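You operate a simulated robot arm through the tools that you are given. There is no shell and no other tool. Be economical: measure what you need, move in short steps, check, and stop when the job is done.

Carry out the task below with a simulated robot arm. There is one attempt and no reset: what you move stays moved.

TASK
Drain the muddy water and flush the wash trough clean.
Fine: flush under the spray arm once it is empty; tap off, arm parked, drain back on HOLD at the end. Where these are worked on the way, their far stop is far enough and under half their travel is too little: spray arm.

Only the result counts: the job must be done as asked and must still hold three seconds after the hand-in. Knocking over, shifting, dropping, spilling or breaking anything else fails it.

THE ROBOT
A 7-joint arm with a fingered hand, fixed in place. Base frame: the origin is at the foot of the arm, x ahead of it, y to its left, z up. Units: m, rad, N and s.
Its first joint turns from -2.897 to 2.897 rad. Payload 3.7 kg.
The tool frame sits at the grasp point between the pads (the TCP): z along the fingers, y along the line on which they close. The tips reach 0.025 m beyond it. The gripper opens to 0.088 m. The gripper's body begins 0.029 m behind the TCP. The gripper is a hand of 5 fingers: y runs from the thumb to the fingers, the wrist lies at [-0.013, -0.106, -0.174] in the tool frame, and closing takes about 1.5 s.
Orientation is that of the tool frame in the base frame, as a unit quaternion [x, y, z, w]. With the fingers straight down and the wrist toward the robot, the tool's x, y and z point along [0, 1, 0], [1, 0, 0] and [0, 0, -1] of the base frame.

THE INTERFACE
- The arm moves only by the tool jog_arm. Its argument "motion" is a list of rows, each a list of 7 numbers: the shift along the tool's x, y, z in m, then the turn, a rotation vector about the tool's x, y, z in rad, then the gripper command, from -1 (shut) to 1 (fully open), values between in proportion. In form: [[x, y, z, ax, ay, az, grip], ...]. A call has 1 to 8 rows; each row is the pose to reach, as a shift and turn from the pose commanded when the call began, along the tool's axes at that moment. Each row takes 0.2 s and may step no farther than 0.05 m and 0.15 rad from the row before; otherwise, or with a gripper value out of range, the whole call is refused. Where a pose cannot be reached the arm comes as near as it can. A force on the tool above 90 N (or 10 N above the force at the start of the call, whichever is more), or a blocked arm, ends the call early, and 0.2 s more pass. Each finger travels about 0.108 m/s and halts on what it meets, pressing with about 26 N; the grip force reading is that of the motor and also rises with nothing between the fingers. The clock runs only during rows and for 0.2 s after the last one: add rows that repeat a pose to give the fingers time. It gives the time, the measured TCP pose, the force on the tool (base axes), the opening and the grip force at its end, in the units of the frame above (readings bear some noise), with the torque about the TCP (base axes, N m) and any sound that the robot's microphone picked up.
- Cameras (640 x 400 px; columns grow to the right, rows downward): "scene" is fixed at [0.3993, 0.4988, 1.3747]; the picture's right is [-0.99, 0.14, 0.00], its down [0.04, 0.28, -0.96] and it looks along [-0.13, -0.95, -0.28] (base axes); focal length 337 px, centre (320, 200). "wrist" rides on the gripper at [0.059, -0.079, -0.105] in the tool frame; the picture's right is [-0.73, 0.32, -0.61], its down [-0.62, -0.68, 0.38] and it looks along [-0.29, 0.66, 0.70] (tool axes); focal length 234 px, centre (320, 200). There is no depth. A picture from a camera that has moved, and an enlarged one, comes with that camera's place and axes in the base frame and with its lens. The place of the scene camera against the robot may be out by one fixed shift of up to 0.012 m in any direction.
- capture(camera): a new picture of that camera. It takes no simulated time.
- grasp_type(shape): the hand has 5 fingers and takes this shape, open, in about a second: jaw (thumb against the fingers, like two jaws); tri (thumb and two fingers); tip (a fingertip pinch); poke (one finger out to press); point (the index stretched); flat (the hand flat); cup (the hand cupped); fist (a fist). The gripper value then closes the fingers along that shape, each until it touches; the sizes above hold for jaw. It gives what a move gives, with no picture.
- inspect(camera, box): a new picture of the part [left, top, right, bottom] of that camera's present view, enlarged. It takes no simulated time.
- finish_job(): hands the job in; it is judged then, once.

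Go step by step. Nothing tells you positions but the pictures and the camera data: compare them with the known pose of the tool, close in by small moves and look again before you grip or let go. The budget is 120 turns and 68 pictures, counting those below and the enlarged ones. Unless the task says otherwise, let go and move clear before handing in, and close with one line.

The tools are called after "Call:" as name(argument=value, ...) on one line, values as JSON. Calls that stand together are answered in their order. jog_arm: Moves the arm, as the interface text tells. Its arguments: {"type":"object","properties":{"motion":{"type":"array","items":{"type":"array","items":{"type":"number"}}}},"required":["motion"]} The other tools are called the same way: grasp_type (shape) gives the hand a shape; capture (camera) takes a picture; inspect (camera, box) takes an enlarged picture of a part of a camera's view; finish_job () hands the job in.

At the start:

```text
time: 0.0
tool_pos: [0.0177, -0.3901, 1.216]
tcp_rot: [0.708, 0.707, -0.001, 0.0]
wrist_force: [0.1, 0.2, 0.2]
ft_torque: [-0.04, 0.01, 0.02]
opening: 0.0875
finger_force: 0.0
shape: jaw
```

scene: 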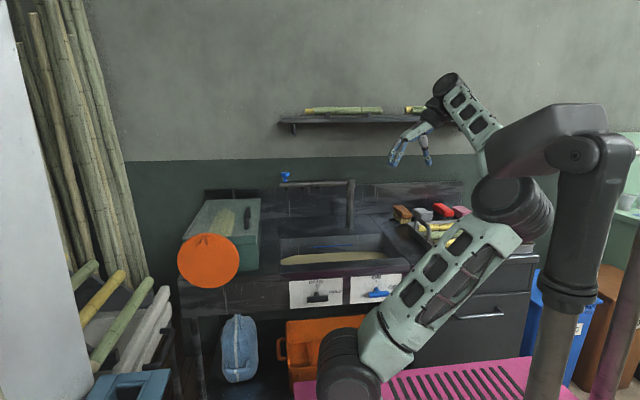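
wrist: 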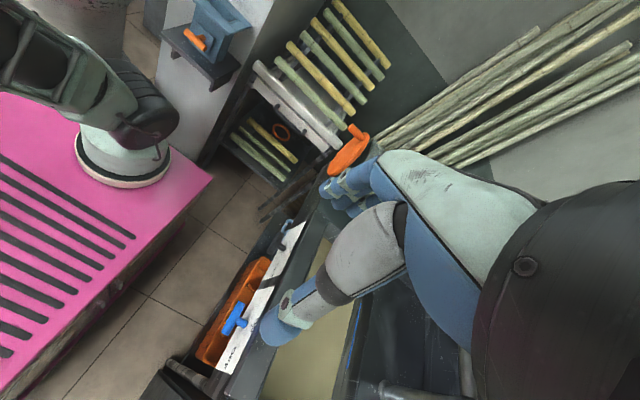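

I see a trough bench with two labelled front controls, a spray arm over the trough, and a blue knob at the arm. I'll enlarge the views to read the labels.

Call:
inspect(camera="scene", box=[260, 240, 430, 346])

Call:
inspect(camera="scene", box=[240, 150, 480, 300])

```text
3.76 times, centred on (345, 293) of scene
camera zoom: at [0.3993, 0.4988, 1.3747], right [-0.99, 0.14, 0.0], down [0.04, 0.28, -0.96], along [-0.13, -0.95, -0.28], focal length 1270 px, centre (226, -150)
```

zoom: 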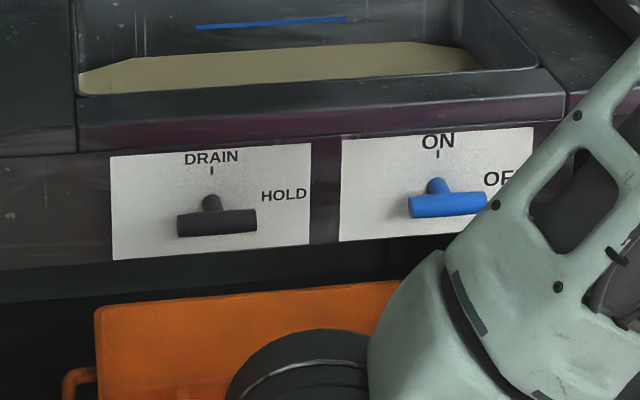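

```text
2.67 times, centred on (360, 225) of scene
camera zoom: at [0.3993, 0.4988, 1.3747], right [-0.99, 0.14, 0.0], down [0.04, 0.28, -0.96], along [-0.13, -0.95, -0.28], focal length 900 px, centre (213, 133)
```

zoom: 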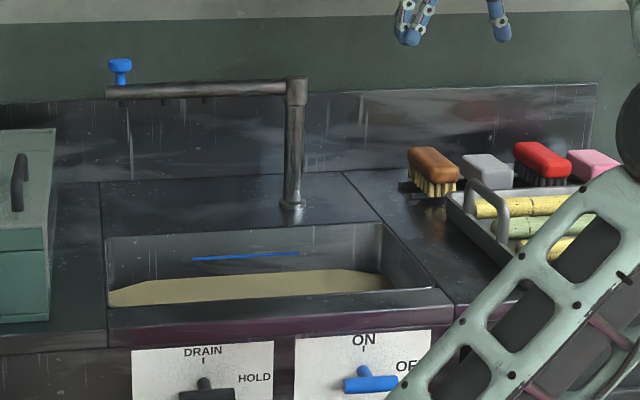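

The two levers sit on the front panel, both now at the right-hand mark (HOLD and OFF). By triangulation the blue tap bar is near (0.05, -0.51, 0.72). The spray arm is parked along the back, its post near (0.07, -0.90) and its blue knob near (0.355, -0.90, 1.07). I'll tilt the hand towards the panel in free air first.

Call:
jog_arm(motion=[[0, 0, 0, 0, -0.15, 0, 1], [0, 0, 0, 0, -0.3, 0, 1], [0, 0, 0, 0, -0.45, 0, 1], [0, 0, 0, 0, -0.6, 0, 1], [0, 0, 0, 0, -0.75, 0, 1], [0, 0, 0, 0, -0.9, 0, 1], [0, 0, 0, 0, -1.05, 0, 1], [0, 0, 0, 0, -1.2, 0, 1]])

Call:
capture(camera="scene")

Call:
capture(camera="wrist")

```text
time: 1.8
tool_pos: [0.0171, -0.3904, 1.2156]
tcp_rot: [0.583, 0.583, -0.401, 0.4]
wrist_force: [-0.4, -0.4, 0.6]
ft_torque: [0.01, 0.01, -0.04]
opening: 0.0876
finger_force: 0.2
shape: jaw
```

```text
63 pictures are left
```

scene: 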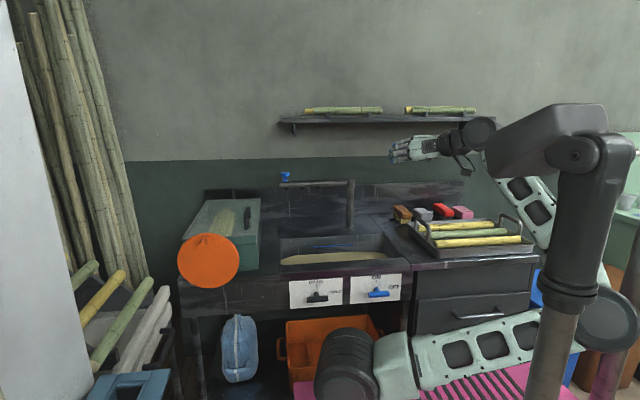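

```text
62 pictures are left
camera wrist: at [-0.0629, -0.2709, 1.1975], right [0.32, 0.31, 0.9], down [-0.68, -0.58, 0.44], along [0.66, -0.75, 0.02], focal length 234 px, centre (320, 200)
```

wrist: 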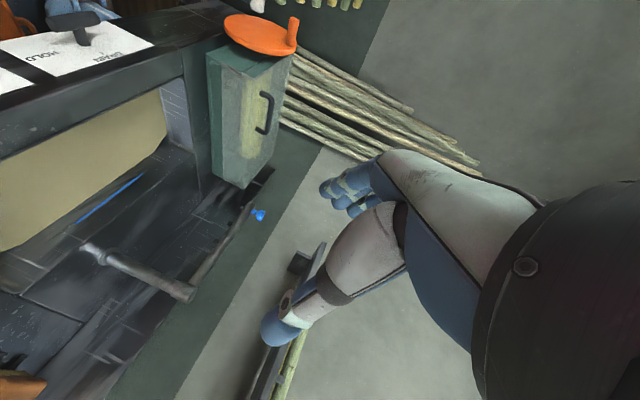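

The panel, knob and spray arm are all visible now; the knob works out nearer (0.353, -0.95, 1.055). Next I'll try the poke shape to see where its tip lies.

Call:
grasp_type(shape="poke")

Call:
capture(camera="wrist")

Call:
inspect(camera="scene", box=[360, 110, 504, 200])

```text
time: 2.7
tool_pos: [0.0166, -0.3902, 1.2153]
tcp_rot: [0.583, 0.584, -0.399, 0.399]
wrist_force: [0.5, -0.5, 0.3]
ft_torque: [-0.02, 0.05, 0.0]
opening: 0.0
finger_force: 0.1
shape: poke
```

```text
61 pictures are left
camera wrist: at [-0.063, -0.2709, 1.1977], right [0.32, 0.3, 0.9], down [-0.68, -0.58, 0.44], along [0.66, -0.75, 0.02], focal length 234 px, centre (320, 200)
```

wrist: 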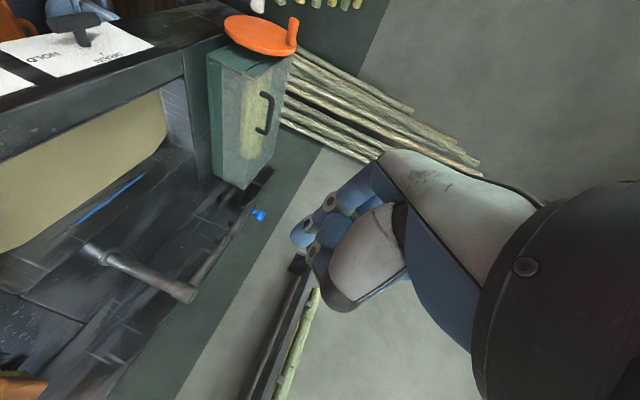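

```text
4.44 times, centred on (432, 155) of scene
camera zoom: at [0.3993, 0.4988, 1.3747], right [-0.99, 0.14, 0.0], down [0.04, 0.28, -0.96], along [-0.13, -0.95, -0.28], focal length 1499 px, centre (-178, 400)
```

zoom: 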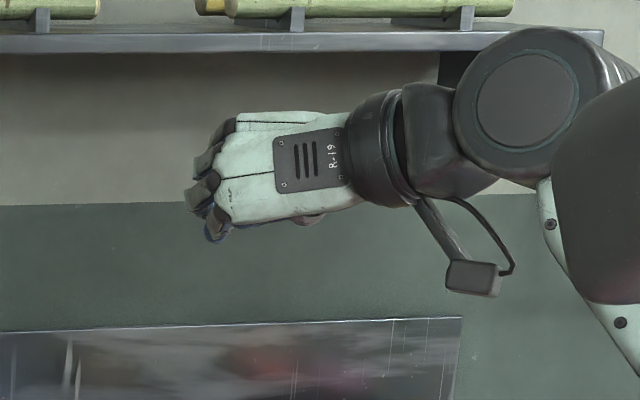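

The poke finger's tip lies about at the TCP, with the hand above it. The drain bar centre triangulates to about (0.265, -0.512, 0.72), so I'll move down to just in front of and above its left end.

Call:
jog_arm(motion=[[0.037, 0.0264, 0.0155, 0, 0, 0, -1], [0.074, 0.0528, 0.031, 0, 0, 0, -1], [0.111, 0.0792, 0.0465, 0, 0, 0, -1], [0.148, 0.1056, 0.062, 0, 0, 0, -1], [0.185, 0.132, 0.0775, 0, 0, 0, -1], [0.222, 0.1584, 0.093, 0, 0, 0, -1], [0.259, 0.1848, 0.1085, 0, 0, 0, -1], [0.296, 0.2112, 0.124, 0, 0, 0, -1]])

Call:
capture(camera="scene")

Call:
capture(camera="wrist")

```text
time: 4.5
tool_pos: [0.1927, -0.4448, 0.9346]
tcp_rot: [0.584, 0.582, -0.4, 0.4]
wrist_force: [-0.9, 0.5, 0.4]
ft_torque: [-0.02, 0.02, 0.0]
opening: 0.0
finger_force: 25.8
shape: jaw
out of reach, approached as far as the arm can: row 7, 8
```

```text
59 pictures are left
```

scene: 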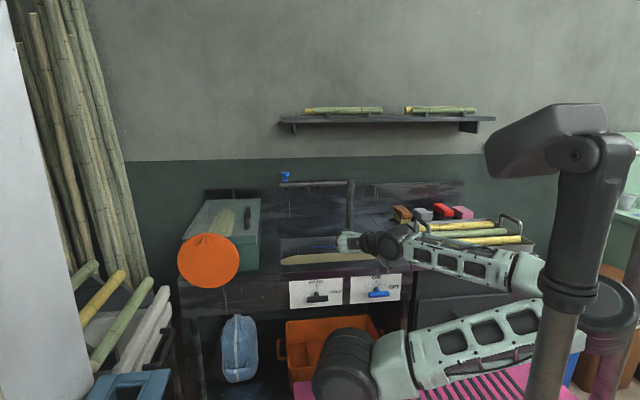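

```text
58 pictures are left
camera wrist: at [0.113, -0.3252, 0.917], right [0.32, 0.3, 0.9], down [-0.68, -0.58, 0.44], along [0.66, -0.75, 0.02], focal length 234 px, centre (320, 200)
```

wrist: 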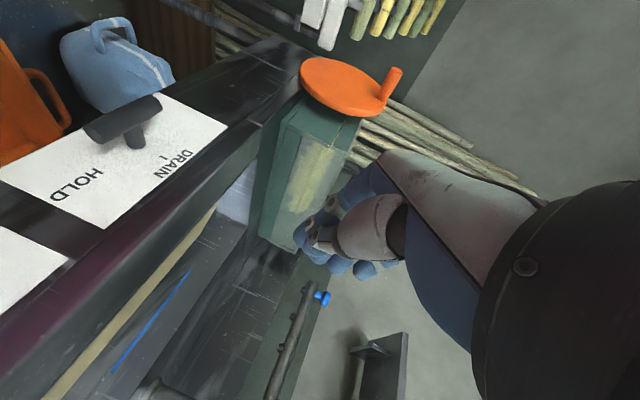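

The arm ran out of reach with the wrist this close to the robot, so a hand-from-above pose is needed. I'll raise the hand and turn it so the wrist sits straight above the fingertips, fingers angled down towards the panel.

Call:
jog_arm(motion=[[-0.02, 0, -0.008, -0.044, 0.044, -0.13, -1], [-0.04, 0, -0.016, -0.088, 0.088, -0.26, -1], [-0.06, 0, -0.024, -0.132, 0.132, -0.39, -1], [-0.08, 0, -0.032, -0.176, 0.176, -0.52, -1], [-0.1, 0, -0.04, -0.22, 0.22, -0.65, -1], [-0.12, 0, -0.048, -0.264, 0.264, -0.78, -1], [-0.14, 0, -0.056, -0.308, 0.308, -0.91, -1], [-0.14, 0, -0.056, -0.352, 0.352, -1.04, -1]])

```text
time: 6.3
tool_pos: [0.191, -0.4443, 1.0853]
tcp_rot: [0.202, 0.909, -0.338, 0.138]
wrist_force: [-0.2, 0.2, 0.4]
ft_torque: [-0.01, 0.01, 0.0]
opening: 0.0
finger_force: 25.7
shape: jaw
```

Reachable so far; finishing the turn.

Call:
jog_arm(motion=[[0, 0, 0, -0.04, 0.04, -0.118, -1], [0, 0, 0, -0.08, 0.08, -0.235, -1], [0, 0, 0, -0.12, 0.12, -0.353, -1], [0, 0, 0, -0.159, 0.159, -0.47, -1]])

Call:
capture(camera="scene")

Call:
capture(camera="wrist")

```text
time: 7.3
tool_pos: [0.1915, -0.444, 1.0862]
tcp_rot: [0.0, 0.963, -0.269, 0.0]
wrist_force: [0.5, -0.3, 0.7]
ft_torque: [-0.01, 0.0, -0.01]
opening: 0.0
finger_force: 25.4
shape: jaw
```

```text
57 pictures are left
```

scene: 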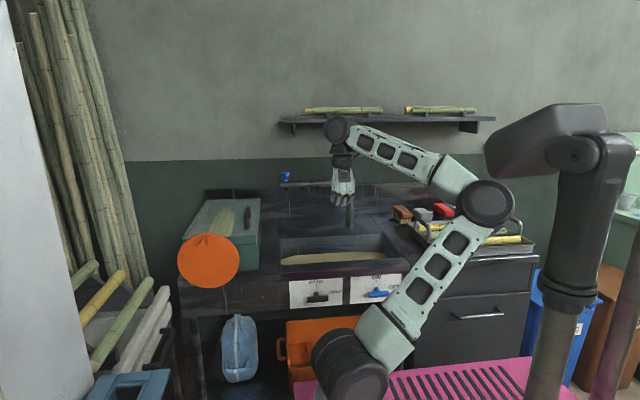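

```text
56 pictures are left
camera wrist: at [0.1323, -0.4561, 1.2155], right [0.73, 0.59, 0.35], down [0.62, -0.78, 0.03], along [0.29, 0.2, -0.94], focal length 234 px, centre (320, 200)
```

wrist: 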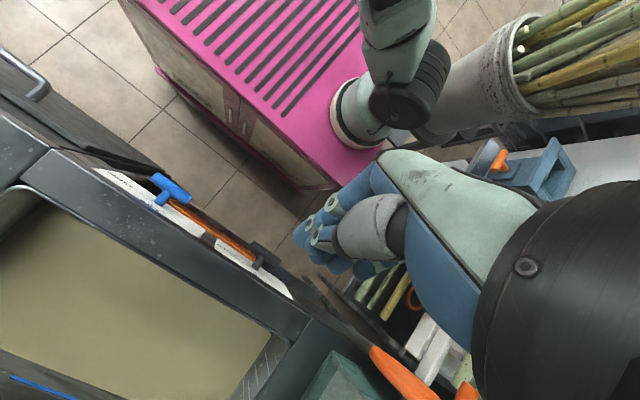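

This pose works and leaves the wrist above the hand. I'll set the poke shape again and look closely at the finger.

Call:
grasp_type(shape="poke")

Call:
inspect(camera="scene", box=[300, 140, 396, 200])

Call:
inspect(camera="wrist", box=[240, 140, 480, 290])

```text
time: 8.2
tool_pos: [0.1919, -0.4423, 1.0855]
tcp_rot: [0.0, 0.963, -0.271, 0.001]
wrist_force: [0.6, -0.5, -0.1]
ft_torque: [0.01, -0.01, 0.02]
opening: 0.0001
finger_force: 0.0
shape: poke
```

```text
6.67 times, centred on (348, 170) of scene
camera zoom: at [0.3993, 0.4988, 1.3747], right [-0.99, 0.14, 0.0], down [0.04, 0.28, -0.96], along [-0.13, -0.95, -0.28], focal length 2249 px, centre (133, 400)
```

zoom: 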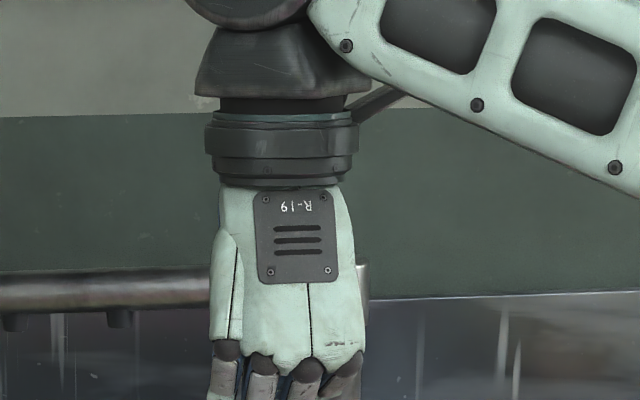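

```text
2.67 times, centred on (360, 215) of wrist
camera zoom: at [0.1321, -0.456, 1.2152], right [0.73, 0.59, 0.35], down [0.62, -0.78, 0.03], along [0.29, 0.2, -0.94], focal length 624 px, centre (213, 160)
```

zoom: 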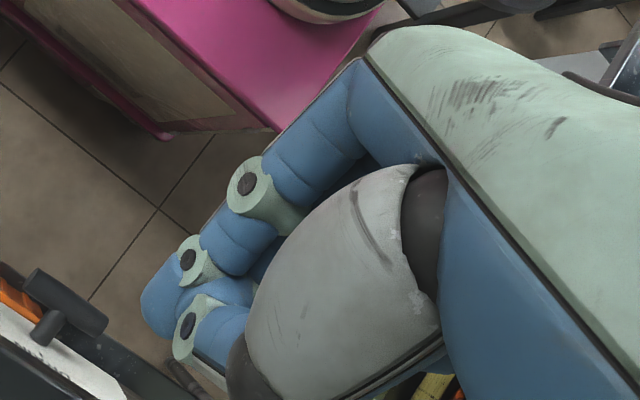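

The index finger reaches out past the others. One more close view from the scene camera will fix its tip position.

Call:
inspect(camera="scene", box=[310, 175, 374, 215])

```text
10.00 times, centred on (342, 195) of scene
camera zoom: at [0.3993, 0.4988, 1.3747], right [-0.99, 0.14, 0.0], down [0.04, 0.28, -0.96], along [-0.13, -0.95, -0.28], focal length 3374 px, centre (100, 250)
```

zoom: 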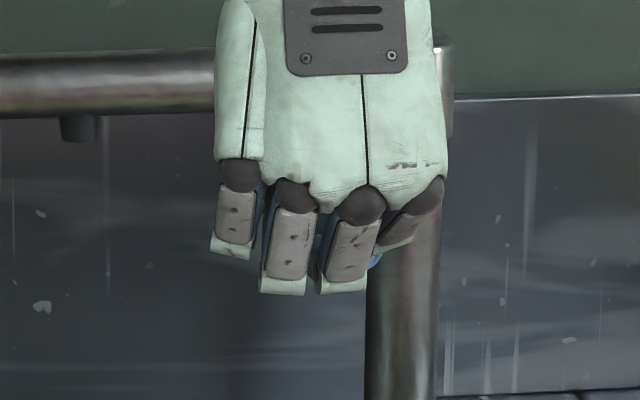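

The index tip sits about 2 cm beyond the TCP. I'll lower to a pre-contact point in front of and above the drain bar's left end.

Call:
jog_arm(motion=[[-0.018, 0.018, 0.035, 0, 0, 0, 1], [-0.036, 0.036, 0.07, 0, 0, 0, 1], [-0.054, 0.054, 0.105, 0, 0, 0, 1], [-0.072, 0.072, 0.14, 0, 0, 0, 1], [-0.09, 0.09, 0.175, 0, 0, 0, 1], [-0.108, 0.108, 0.21, 0, 0, 0, 1]])

Call:
capture(camera="scene")

Call:
capture(camera="wrist")

```text
time: 9.6
tool_pos: [0.2982, -0.4609, 0.8499]
tcp_rot: [0.001, 0.963, -0.271, 0.0]
wrist_force: [0.3, -0.8, 0.1]
ft_torque: [0.0, 0.03, -0.01]
opening: 0.0
finger_force: 0.1
shape: poke
```

```text
52 pictures are left
```

scene: 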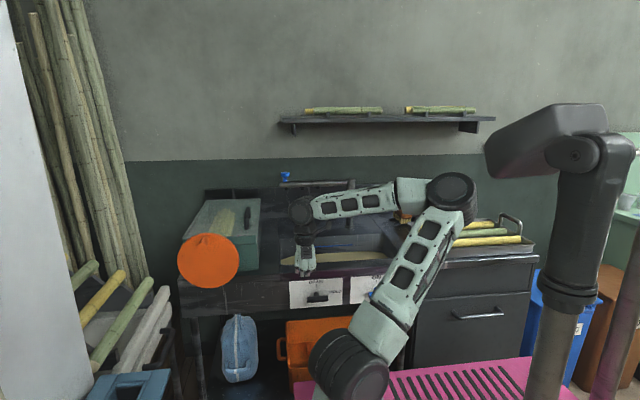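

```text
51 pictures are left
camera wrist: at [0.2398, -0.4732, 0.9793], right [0.73, 0.59, 0.35], down [0.62, -0.78, 0.03], along [0.29, 0.2, -0.94], focal length 234 px, centre (320, 200)
```

wrist: 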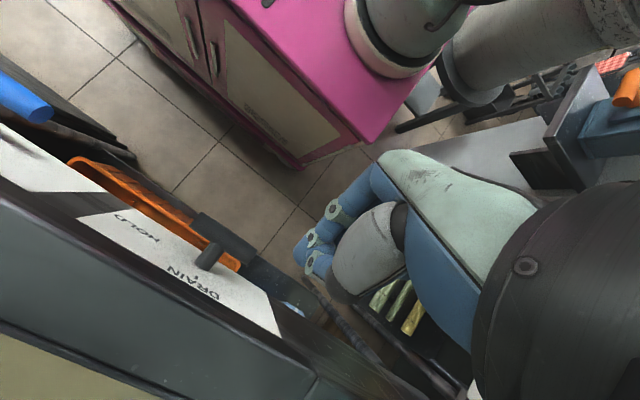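

The reach is fine and the poke shape holds with grip value 1. I'll tilt the finger further towards the panel to clear the lip, and come in over the left end of the drain bar.

Call:
jog_arm(motion=[[0, 0, 0, 0.11, 0, 0, 1], [0, 0, 0, 0.22, 0, 0, 1], [0, 0, 0.02, 0.33, 0, 0, 1], [0, 0.001, 0.045, 0.33, 0, 0, 1], [0, 0.001, 0.07, 0.33, 0, 0, 1], [0, 0.001, 0.085, 0.33, 0, 0, 1]])

Call:
capture(camera="wrist")

Call:
inspect(camera="scene", box=[260, 240, 420, 340])

```text
time: 11.0
tool_pos: [0.2988, -0.5035, 0.7761]
tcp_rot: [0.001, 0.905, -0.425, 0.0]
wrist_force: [-0.2, -0.3, -0.1]
ft_torque: [-0.05, -0.03, -0.02]
opening: 0.0001
finger_force: 0.0
shape: poke
```

```text
50 pictures are left
camera wrist: at [0.2399, -0.4739, 0.9032], right [0.73, 0.67, 0.14], down [0.62, -0.73, 0.28], along [0.29, -0.12, -0.95], focal length 234 px, centre (320, 200)
```

wrist: 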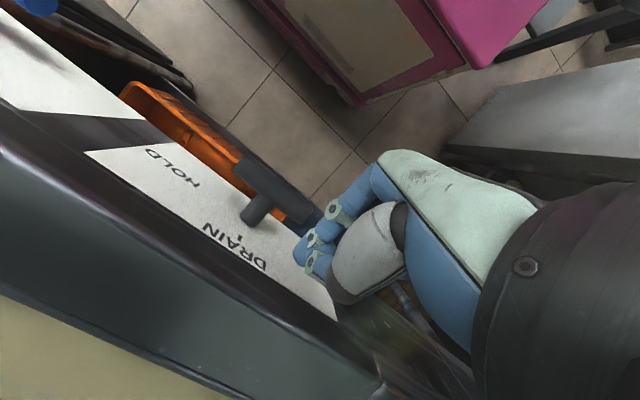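

```text
4.00 times, centred on (340, 290) of scene
camera zoom: at [0.3993, 0.4988, 1.3747], right [-0.99, 0.14, 0.0], down [0.04, 0.28, -0.96], along [-0.13, -0.95, -0.28], focal length 1350 px, centre (240, -160)
```

zoom: 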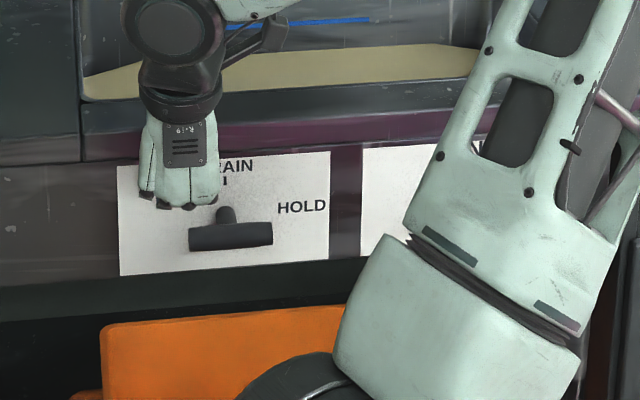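

The fingertip is at about (0.295, -0.526, 0.77), just above the left end of the drain bar, which is centred near x 0.269 with a 3.6 cm half length. I'll now push that end down in an arc.

Call:
jog_arm(motion=[[0.002, 0.0128, 0.0159, 0, 0, 0, 1], [0.002, 0.0243, 0.0255, 0, 0, 0, 1], [-0.004, 0.0328, 0.0325, 0, 0, 0, 1], [-0.006, 0.042, 0.0402, 0, 0, 0, 1], [-0.003, 0.0512, 0.0478, 0, 0, 0, 1]])

Call:
inspect(camera="scene", box=[260, 240, 420, 340])

Call:
inspect(camera="wrist", box=[160, 100, 400, 250])

```text
time: 12.2
tool_pos: [0.3055, -0.5132, 0.7158]
tcp_rot: [-0.001, 0.901, -0.434, 0.002]
wrist_force: [4.7, -5.3, 47.8]
ft_torque: [-0.34, 0.12, 0.03]
opening: 0.0
finger_force: 0.1
shape: poke
stopped in row 5: the force on the tool passed its limit at 103 N (the readings are from after the stop); the commanded pose is now the measured one
```

```text
4.00 times, centred on (340, 290) of scene
camera zoom: at [0.3993, 0.4988, 1.3747], right [-0.99, 0.14, 0.0], down [0.04, 0.28, -0.96], along [-0.13, -0.95, -0.28], focal length 1350 px, centre (240, -160)
```

zoom: 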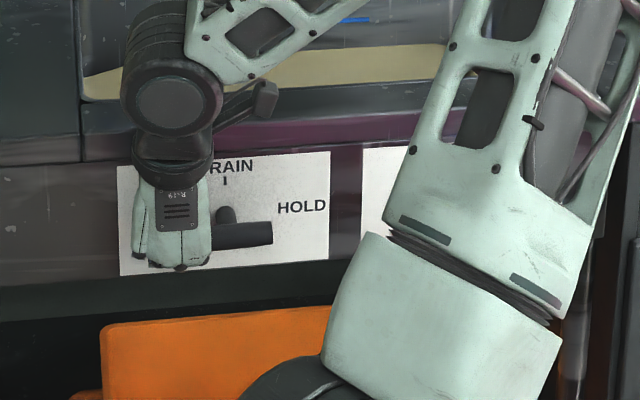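

```text
2.67 times, centred on (280, 175) of wrist
camera zoom: at [0.2464, -0.4813, 0.8421], right [0.72, 0.68, 0.13], down [0.63, -0.72, 0.29], along [0.29, -0.13, -0.95], focal length 624 px, centre (427, 267)
```

zoom: 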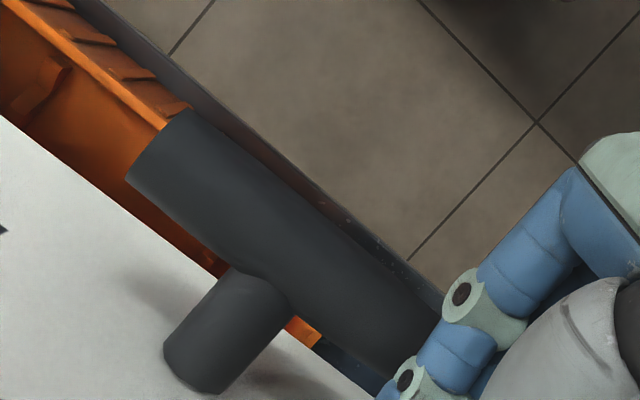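

The push met about 100 N and the bar has barely moved, perhaps because I pushed too fast for a stiff valve. I'll press on slowly in the same direction and watch whether it creeps.

Call:
jog_arm(motion=[[0, 0, 0, 0, 0, 0, 1], [0, 0.0008, 0.0006, 0, 0, 0, 1], [0, 0.0015, 0.0012, 0, 0, 0, 1], [0, 0.0023, 0.0018, 0, 0, 0, 1], [0, 0.003, 0.0024, 0, 0, 0, 1], [0, 0.0038, 0.003, 0, 0, 0, 1]])

Call:
inspect(camera="scene", box=[280, 260, 360, 310])

```text
time: 13.3
tool_pos: [0.3075, -0.5149, 0.714]
tcp_rot: [-0.002, 0.9, -0.435, 0.003]
wrist_force: [5.2, -4.6, 30.3]
ft_torque: [-0.07, 0.12, 0.02]
opening: 0.0001
finger_force: 0.1
shape: poke
stopped in row 5: the force on the tool passed its limit at 93 N (the readings are from after the stop); the commanded pose is now the measured one
```

```text
8.00 times, centred on (320, 285) of scene
camera zoom: at [0.3993, 0.4988, 1.3747], right [-0.99, 0.14, 0.0], down [0.04, 0.28, -0.96], along [-0.13, -0.95, -0.28], focal length 2699 px, centre (320, -480)
```

zoom: 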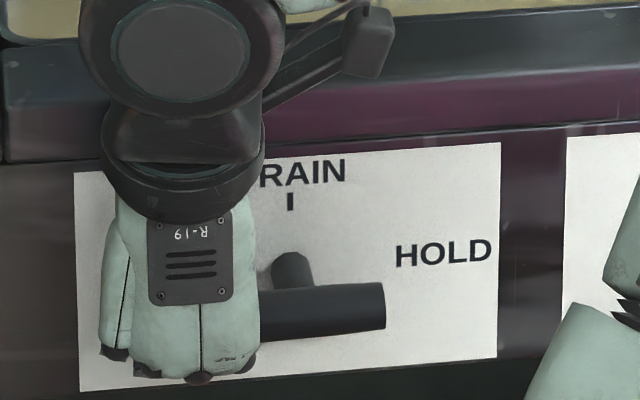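

The bar won't turn this way even with the contact squarely on it. I'll lift off, shift to the right end and push that down gently instead.

Call:
jog_arm(motion=[[0, -0.0192, -0.016, 0, 0, 0, 1], [0, -0.037, -0.034, 0, 0, 0, 1], [0.03, -0.037, -0.034, 0, 0, 0, 1], [0.0585, -0.037, -0.034, 0, 0, 0, 1], [0.0585, -0.025, -0.024, 0, 0, 0, 1], [0.0585, -0.016, -0.016, 0, 0, 0, 1]])

Call:
inspect(camera="scene", box=[280, 260, 360, 310])

Call:
capture(camera="wrist")

```text
time: 14.7
tool_pos: [0.2468, -0.511, 0.7344]
tcp_rot: [-0.001, 0.901, -0.433, 0.001]
wrist_force: [0.4, 0.1, 0.3]
ft_torque: [-0.06, 0.03, -0.01]
opening: 0.0
finger_force: 0.2
shape: poke
```

```text
8.00 times, centred on (320, 285) of scene
camera zoom: at [0.3993, 0.4988, 1.3747], right [-0.99, 0.14, 0.0], down [0.04, 0.28, -0.96], along [-0.13, -0.95, -0.28], focal length 2699 px, centre (320, -480)
```

zoom: 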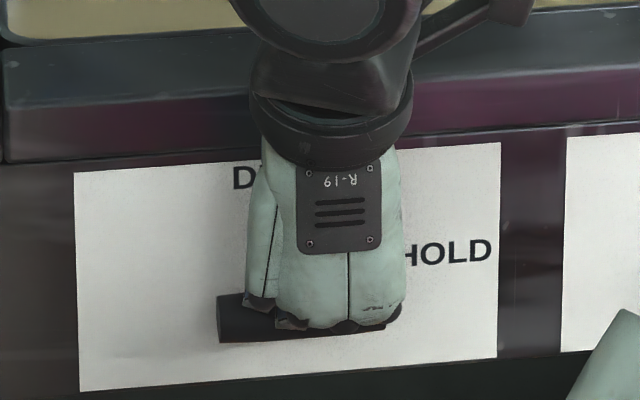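

```text
44 pictures are left
camera wrist: at [0.1877, -0.479, 0.8609], right [0.72, 0.68, 0.13], down [0.63, -0.72, 0.29], along [0.29, -0.13, -0.95], focal length 234 px, centre (320, 200)
```

wrist: 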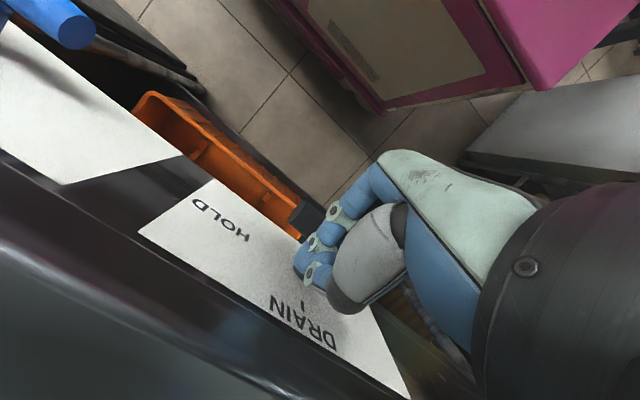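

The finger is above the right end and not yet touching. I'll push down slowly.

Call:
jog_arm(motion=[[0, 0.0023, 0.0019, 0, 0, 0, 1], [0, 0.0046, 0.0038, 0, 0, 0, 1], [0, 0.0069, 0.0057, 0, 0, 0, 1], [0.001, 0.0092, 0.0077, 0, 0, 0, 1], [0.002, 0.0115, 0.0096, 0, 0, 0, 1], [0.003, 0.0138, 0.0115, 0, 0, 0, 1], [0.004, 0.0161, 0.0134, 0, 0, 0, 1], [0.004, 0.0184, 0.0153, 0, 0, 0, 1]])

Call:
inspect(camera="scene", box=[280, 260, 360, 310])

```text
time: 16.5
tool_pos: [0.2416, -0.5131, 0.7106]
tcp_rot: [0.0, 0.902, -0.432, 0.0]
wrist_force: [-29.9, 9.3, 15.4]
ft_torque: [0.0, -0.27, 0.02]
opening: 0.0
finger_force: 0.0
shape: poke
```

```text
8.00 times, centred on (320, 285) of scene
camera zoom: at [0.3993, 0.4988, 1.3747], right [-0.99, 0.14, 0.0], down [0.04, 0.28, -0.96], along [-0.13, -0.95, -0.28], focal length 2699 px, centre (320, -480)
```

zoom: 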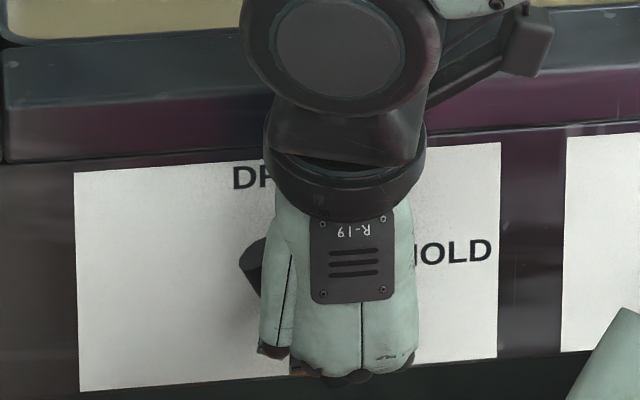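

It does turn this way: the right end goes down and the left end swings up towards DRAIN. I'll keep following the arc slowly.

Call:
jog_arm(motion=[[-0.001, 0.0025, 0.002, 0, 0, 0, 1], [-0.004, 0.006, 0.005, 0, 0, 0, 1], [-0.007, 0.0095, 0.008, 0, 0, 0, 1], [-0.011, 0.0125, 0.0104, 0, 0, 0, 1], [-0.015, 0.0142, 0.0118, 0, 0, 0, 1], [-0.019, 0.016, 0.0133, 0, 0, 0, 1], [-0.023, 0.0172, 0.0143, 0, 0, 0, 1], [-0.026, 0.0177, 0.0147, 0, 0, 0, 1]])

Call:
inspect(camera="scene", box=[260, 230, 388, 310])

```text
time: 17.4
tool_pos: [0.2432, -0.5124, 0.6983]
tcp_rot: [0.005, 0.902, -0.431, -0.01]
wrist_force: [-38.2, 6.7, 16.9]
ft_torque: [-0.15, -0.44, -0.03]
opening: 0.0002
finger_force: 0.0
shape: poke
stopped in row 4: the force on the tool passed its limit at 99 N (the readings are from after the stop); the commanded pose is now the measured one
```

```text
5.00 times, centred on (324, 270) of scene
camera zoom: at [0.3993, 0.4988, 1.3747], right [-0.99, 0.14, 0.0], down [0.04, 0.28, -0.96], along [-0.13, -0.95, -0.28], focal length 1687 px, centre (300, -150)
```

zoom: 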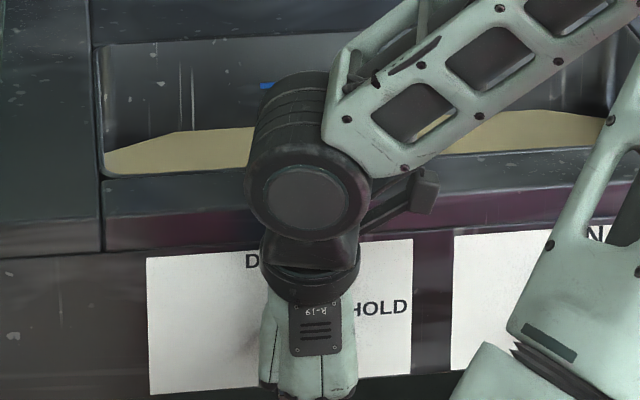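

It met a firm stop, possibly the end position. I'll back off to the right and up, and look.

Call:
jog_arm(motion=[[0.015, 0, 0, 0, 0, 0, 1], [0.03, 0, 0, 0, 0, 0, 1], [0.04, -0.03, -0.04, 0, 0, 0, 1], [0.07, -0.05, -0.08, 0, 0, 0, 1]])

Call:
inspect(camera="scene", box=[260, 230, 388, 310])

```text
refused: row 3 steps farther than a row can; nothing moved
```

```text
5.00 times, centred on (324, 270) of scene
camera zoom: at [0.3993, 0.4988, 1.3747], right [-0.99, 0.14, 0.0], down [0.04, 0.28, -0.96], along [-0.13, -0.95, -0.28], focal length 1687 px, centre (300, -150)
```

zoom: 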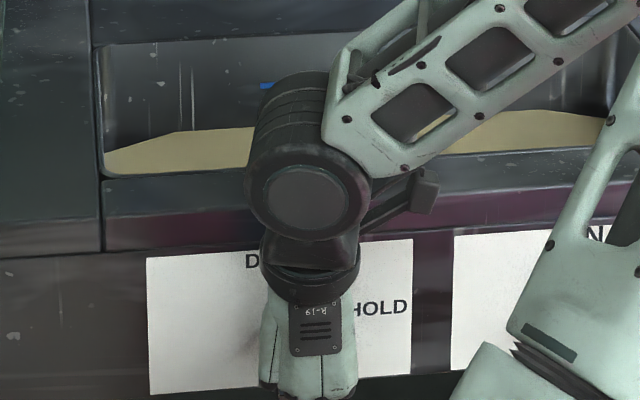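

One step was too long; I'll repeat it with shorter steps.

Call:
jog_arm(motion=[[0.015, 0, 0, 0, 0, 0, 1], [0.03, 0, 0, 0, 0, 0, 1], [0.04, -0.02, -0.03, 0, 0, 0, 1], [0.055, -0.035, -0.06, 0, 0, 0, 1], [0.07, -0.045, -0.09, 0, 0, 0, 1], [0.09, -0.055, -0.11, 0, 0, 0, 1]])

Call:
inspect(camera="scene", box=[260, 230, 388, 310])

```text
time: 18.8
tool_pos: [0.1576, -0.4599, 0.8119]
tcp_rot: [0.002, 0.902, -0.432, -0.006]
wrist_force: [0.3, 0.5, 0.4]
ft_torque: [0.03, 0.01, -0.01]
opening: 0.0002
finger_force: 0.1
shape: poke
```

```text
5.00 times, centred on (324, 270) of scene
camera zoom: at [0.3993, 0.4988, 1.3747], right [-0.99, 0.14, 0.0], down [0.04, 0.28, -0.96], along [-0.13, -0.95, -0.28], focal length 1687 px, centre (300, -150)
```

zoom: 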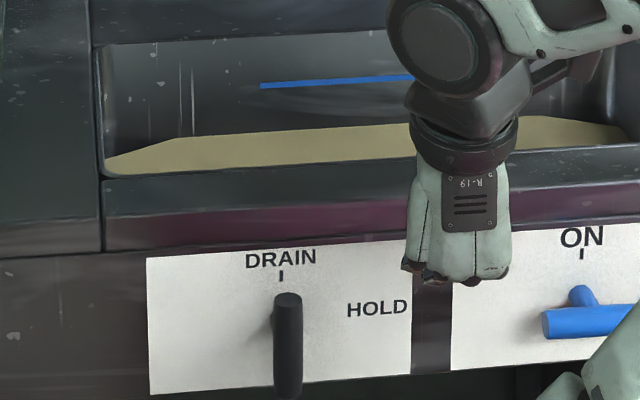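

The drain bar is vertical at DRAIN, so the trough is emptying. Meanwhile I'll lift clear and turn the hand to point straight down with the wrist towards the robot, ready for the spray arm's knob.

Call:
jog_arm(motion=[[-0.005, -0.042, -0.0156, 0, 0, 0, 1], [-0.011, -0.084, -0.031, 0, 0.059, 0.127, 1], [-0.016, -0.126, -0.047, 0, 0.119, 0.254, 1], [-0.022, -0.168, -0.0625, 0, 0.178, 0.381, 1], [-0.027, -0.21, -0.078, 0, 0.237, 0.507, 1], [-0.033, -0.252, -0.094, 0, 0.297, 0.634, 1], [-0.038, -0.294, -0.109, 0, 0.356, 0.761, 1], [-0.044, -0.335, -0.125, 0, 0.415, 0.888, 1]])

Call:
inspect(camera="scene", box=[240, 150, 440, 275])

```text
time: 20.6
tool_pos: [0.2038, -0.5749, 1.1498]
tcp_rot: [0.473, 0.794, -0.383, 0.0]
wrist_force: [0.3, -0.2, -0.2]
ft_torque: [0.02, -0.03, 0.0]
opening: 0.0
finger_force: 0.1
shape: poke
```

```text
3.20 times, centred on (340, 212) of scene
camera zoom: at [0.3993, 0.4988, 1.3747], right [-0.99, 0.14, 0.0], down [0.04, 0.28, -0.96], along [-0.13, -0.95, -0.28], focal length 1080 px, centre (256, 160)
```

zoom: 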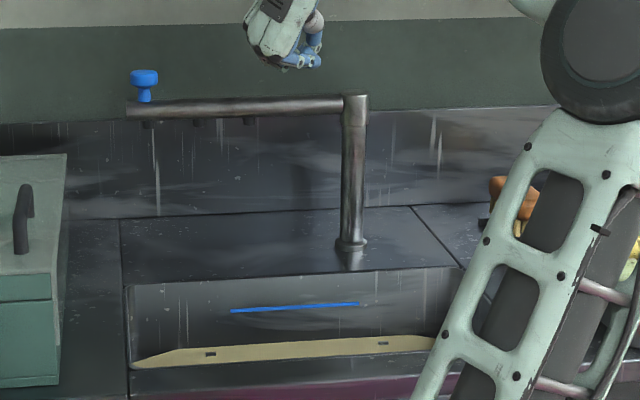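

The water is dropping. I'll continue the rotation and open the jaw shape for the knob.

Call:
jog_arm(motion=[[0, 0, 0, 0, 0.0623, 0.133, 1], [0, 0, 0, 0, 0.1246, 0.266, 1], [0, 0, 0, 0, 0.187, 0.4, 1], [0, 0, 0, 0, 0.249, 0.533, 1], [0, 0, 0, 0, 0.311, 0.666, 1], [0, 0, 0, 0, 0.374, 0.8, 1], [0, 0, 0, 0, 0.436, 0.933, 1], [0, 0, 0, 0, 0.498, 1.066, 1]])

Call:
jog_arm(motion=[[0, 0, 0, 0, 0.0623, 0.133, 1], [0, 0, 0, 0, 0.1246, 0.266, 1], [0, 0, 0, 0, 0.187, 0.4, 1], [0, 0, 0, 0, 0.249, 0.533, 1], [0, 0, 0, 0, 0.311, 0.666, 1], [0, 0, 0, 0, 0.374, 0.8, 1], [0, 0, 0, 0, 0.418, 0.894, 1]])

Call:
grasp_type(shape="jaw")

Call:
capture(camera="wrist")

Call:
capture(camera="scene")

```text
time: 22.4
tool_pos: [0.2036, -0.573, 1.1493]
tcp_rot: [0.883, 0.422, -0.207, 0.006]
wrist_force: [0.0, 0.1, 0.3]
ft_torque: [0.0, -0.02, 0.01]
opening: 0.0001
finger_force: 0.0
shape: poke
```

```text
time: 24.0
tool_pos: [0.2031, -0.5741, 1.1487]
tcp_rot: [1.0, -0.005, -0.003, 0.009]
wrist_force: [-0.1, 0.4, -1.2]
ft_torque: [-0.01, 0.0, -0.01]
opening: 0.0
finger_force: 0.0
shape: poke
```

```text
time: 24.9
tool_pos: [0.2034, -0.5744, 1.1497]
tcp_rot: [1.0, -0.006, -0.003, 0.009]
wrist_force: [1.5, 0.3, -0.1]
ft_torque: [-0.01, -0.03, 0.01]
opening: 0.0879
finger_force: 0.0
shape: jaw
```

```text
38 pictures are left
camera wrist: at [0.2631, -0.4932, 1.2514], right [-0.72, -0.3, 0.62], down [-0.62, 0.68, -0.39], along [-0.3, -0.67, -0.68], focal length 234 px, centre (320, 200)
```

wrist: 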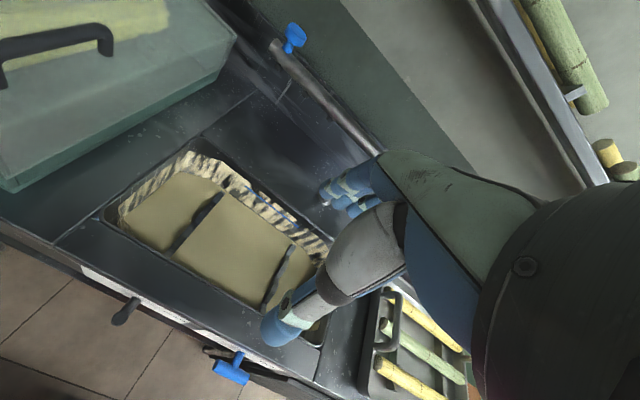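

```text
37 pictures are left
```

scene: 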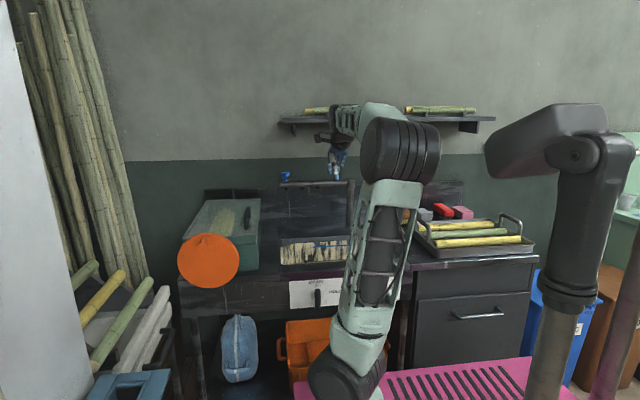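

The trough is nearly drained and its walls are streaked with mud. The knob head works out near (0.354, -0.96, 1.057); I'll approach above it in part and look again.

Call:
jog_arm(motion=[[0.019, 0.042, 0, 0, 0, 0, 1], [0.038, 0.084, 0, 0, 0, 0, 1], [0.057, 0.126, 0, 0, 0, 0, 1], [0.076, 0.168, 0, 0, 0, 0, 1], [0.095, 0.21, 0, 0, 0, 0, 1], [0.114, 0.252, 0, 0, 0, 0, 1], [0.133, 0.294, 0, 0, 0, 0, 1], [0.15, 0.33, 0, 0, 0, 0, 1]])

Call:
capture(camera="wrist")

Call:
inspect(camera="scene", box=[240, 140, 368, 220])

```text
time: 26.7
tool_pos: [0.3491, -0.9007, 1.1517]
tcp_rot: [1.0, -0.005, -0.002, 0.009]
wrist_force: [0.1, 1.7, 0.7]
ft_torque: [-0.02, 0.02, -0.03]
opening: 0.0879
finger_force: 0.0
shape: jaw
out of reach, approached as far as the arm can: row 8
```

```text
36 pictures are left
camera wrist: at [0.4082, -0.8199, 1.2539], right [-0.73, -0.3, 0.62], down [-0.62, 0.68, -0.39], along [-0.3, -0.67, -0.68], focal length 234 px, centre (320, 200)
```

wrist: 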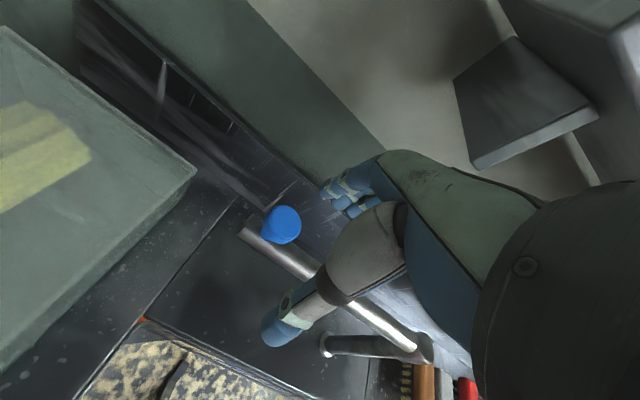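

```text
5.00 times, centred on (304, 180) of scene
camera zoom: at [0.3993, 0.4988, 1.3747], right [-0.99, 0.14, 0.0], down [0.04, 0.28, -0.96], along [-0.13, -0.95, -0.28], focal length 1687 px, centre (400, 300)
```

zoom: 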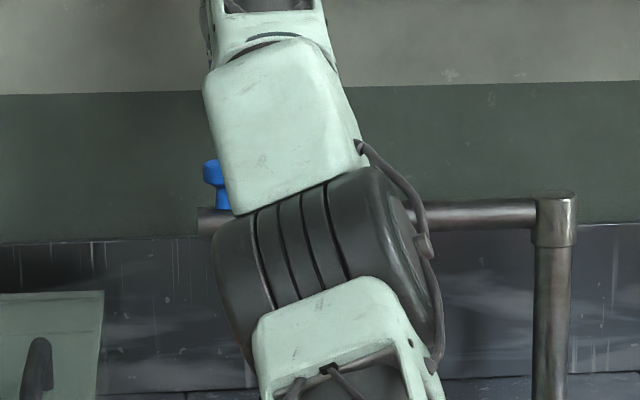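

The trough now looks empty with mud left on it. Pointing straight down falls about 4.5 cm short of the knob at (0.353, -0.945), so I'll tilt the fingers outward and come over it.

Call:
jog_arm(motion=[[0, 0, 0, -0.13, 0, 0, 1], [0, 0, 0, -0.26, 0, 0, 1], [0, 0, 0, -0.39, 0, 0, 1], [0.002, 0.01, 0.02, -0.5, 0, 0, 1], [0.004, 0.028, 0.035, -0.5, 0, 0, 1], [0.004, 0.045, 0.045, -0.5, 0, 0, 1]])

Call:
capture(camera="wrist")

Call:
inspect(camera="scene", box=[240, 140, 368, 220])

```text
time: 28.1
tool_pos: [0.352, -0.9477, 1.1072]
tcp_rot: [0.966, -0.004, -0.005, 0.257]
wrist_force: [-0.4, 0.2, 0.1]
ft_torque: [0.0, -0.04, -0.04]
opening: 0.0879
finger_force: 0.1
shape: jaw
```

```text
34 pictures are left
camera wrist: at [0.4113, -0.8272, 1.1579], right [-0.72, 0.03, 0.69], down [-0.62, 0.41, -0.67], along [-0.3, -0.91, -0.27], focal length 234 px, centre (320, 200)
```

wrist: 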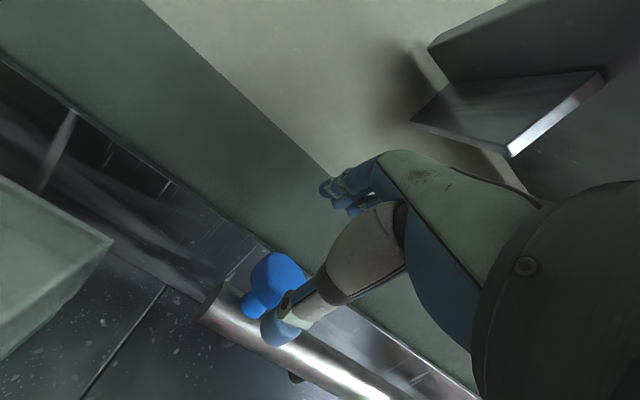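

```text
5.00 times, centred on (304, 180) of scene
camera zoom: at [0.3993, 0.4988, 1.3747], right [-0.99, 0.14, 0.0], down [0.04, 0.28, -0.96], along [-0.13, -0.95, -0.28], focal length 1687 px, centre (400, 300)
```

zoom: 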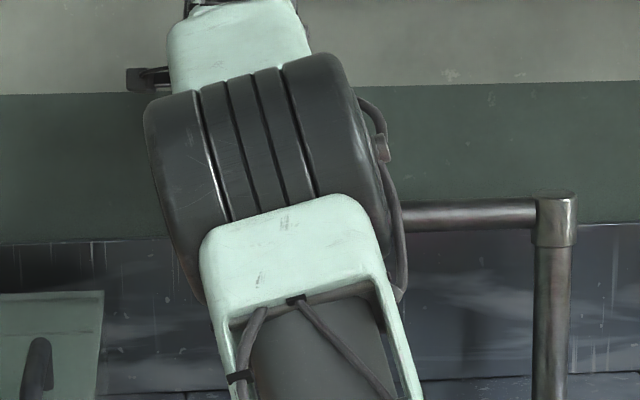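

The knob head is confirmed at (0.353, -0.946, 1.06), between the open fingers. I'll lower onto it and close.

Call:
jog_arm(motion=[[0, -0.009, 0.016, 0, 0, 0, 1], [0, -0.0184, 0.0325, 0, 0, 0, 1], [0, -0.0184, 0.0325, 0, 0, 0, 0.3], [0, -0.0184, 0.0325, 0, 0, 0, -0.4], [0, -0.0184, 0.0325, 0, 0, 0, -1], [0, -0.0184, 0.0325, 0, 0, 0, -1], [0, -0.0184, 0.0325, 0, 0, 0, -1]])

Call:
capture(camera="wrist")

```text
time: 29.7
tool_pos: [0.3519, -0.9479, 1.0692]
tcp_rot: [0.967, -0.004, -0.006, 0.256]
wrist_force: [1.1, 4.5, -4.0]
ft_torque: [0.27, -0.01, 0.01]
opening: 0.0248
finger_force: 26.2
shape: jaw
```

```text
32 pictures are left
camera wrist: at [0.4115, -0.8269, 1.1201], right [-0.72, 0.03, 0.69], down [-0.62, 0.41, -0.67], along [-0.3, -0.91, -0.28], focal length 234 px, centre (320, 200)
```

wrist: 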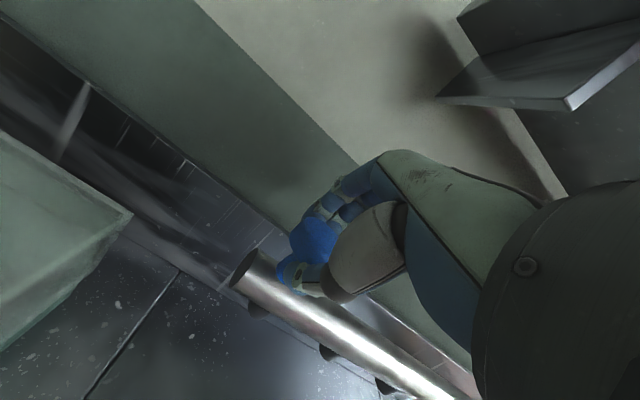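

The knob is gripped (opening 0.025). I'll pull the spray arm out over the trough along an arc about its post, turning the hand part-way with it.

Call:
jog_arm(motion=[[-0.0014, -0.0252, -0.0144, 0, 0.0348, -0.0608, -1], [-0.0058, -0.05, -0.0286, 0, 0.0696, -0.1216, -1], [-0.013, -0.0744, -0.0426, 0, 0.1044, -0.1824, -1], [-0.0229, -0.098, -0.0561, 0, 0.1392, -0.2432, -1]])

Call:
capture(camera="wrist")

Call:
capture(camera="scene")

```text
time: 30.7
tool_pos: [0.3291, -0.8344, 1.0698]
tcp_rot: [0.958, 0.131, 0.031, 0.254]
wrist_force: [2.4, 1.1, -10.4]
ft_torque: [0.14, 0.02, 0.11]
opening: 0.0239
finger_force: 26.3
shape: jaw
```

```text
31 pictures are left
camera wrist: at [0.3541, -0.7022, 1.1207], right [-0.7, -0.17, 0.69], down [-0.71, 0.22, -0.66], along [-0.04, -0.96, -0.28], focal length 234 px, centre (320, 200)
```

wrist: 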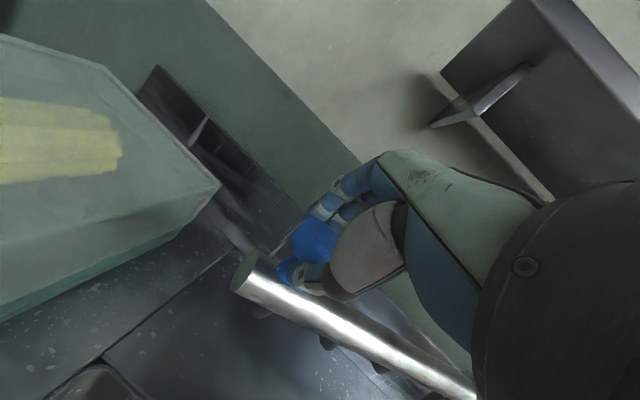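

```text
30 pictures are left
```

scene: 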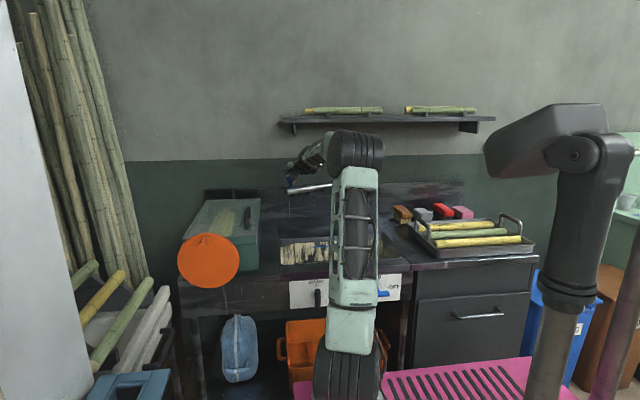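

The spray arm is swinging smoothly with little force. I'll continue along the arc.

Call:
jog_arm(motion=[[-0.0049, -0.0248, -0.0142, 0, 0.0348, -0.0608, -1], [-0.0127, -0.049, -0.0281, 0, 0.0696, -0.1216, -1], [-0.0231, -0.0725, -0.0415, 0, 0.1044, -0.1824, -1], [-0.0364, -0.095, -0.0544, 0, 0.1392, -0.2432, -1], [-0.052, -0.1161, -0.0664, 0, 0.174, -0.304, -1], [-0.0699, -0.1358, -0.0778, 0, 0.2088, -0.3648, -1], [-0.0901, -0.1538, -0.0881, 0, 0.2436, -0.4256, -1], [-0.1123, -0.1701, -0.0974, 0, 0.2784, -0.4864, -1]])

Call:
capture(camera="wrist")

Call:
capture(camera="scene")

```text
time: 32.5
tool_pos: [0.1699, -0.6748, 1.0708]
tcp_rot: [0.884, 0.392, 0.1, 0.234]
wrist_force: [6.4, 10.0, -15.6]
ft_torque: [0.16, -0.08, 0.38]
opening: 0.0231
finger_force: 26.2
shape: jaw
```

```text
29 pictures are left
camera wrist: at [0.1204, -0.5495, 1.1221], right [-0.5, -0.52, 0.69], down [-0.72, -0.19, -0.67], along [0.48, -0.83, -0.28], focal length 234 px, centre (320, 200)
```

wrist: 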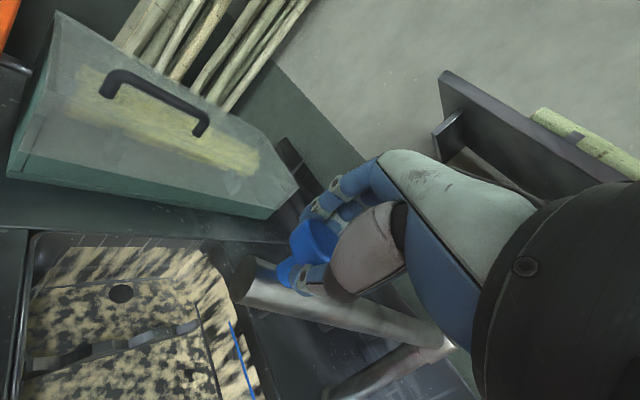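

```text
28 pictures are left
```

scene: 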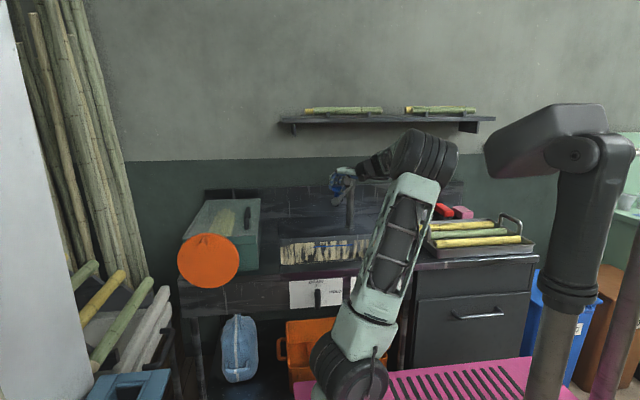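

The trough is empty and its mud-stained floor is exposed. The spray arm is about 69° out, so I'll carry on to find its far stop.

Call:
jog_arm(motion=[[-0.0117, -0.0231, -0.0132, 0, 0.0348, -0.0608, -1], [-0.0259, -0.0449, -0.0257, 0, 0.0696, -0.1216, -1], [-0.0427, -0.0654, -0.0375, 0, 0.1044, -0.1824, -1], [-0.0617, -0.0845, -0.0484, 0, 0.1392, -0.2432, -1], [-0.0828, -0.1017, -0.0582, 0, 0.174, -0.304, -1], [-0.1057, -0.117, -0.067, 0, 0.2088, -0.3648, -1]])

Call:
capture(camera="wrist")

```text
time: 33.9
tool_pos: [-0.0026, -0.6632, 1.0733]
tcp_rot: [0.784, 0.566, 0.147, 0.206]
wrist_force: [0.9, 0.4, 0.4]
ft_torque: [0.0, 0.06, 0.02]
opening: 0.0171
finger_force: 26.0
shape: jaw
```

```text
27 pictures are left
camera wrist: at [-0.0989, -0.5682, 1.1249], right [-0.24, -0.68, 0.69], down [-0.58, -0.47, -0.67], along [0.77, -0.56, -0.28], focal length 234 px, centre (320, 200)
```

wrist: 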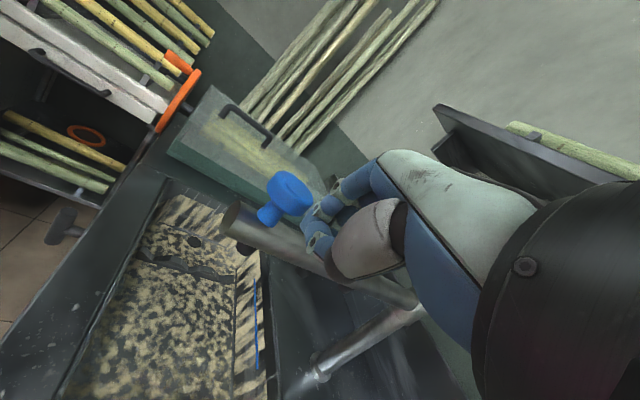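

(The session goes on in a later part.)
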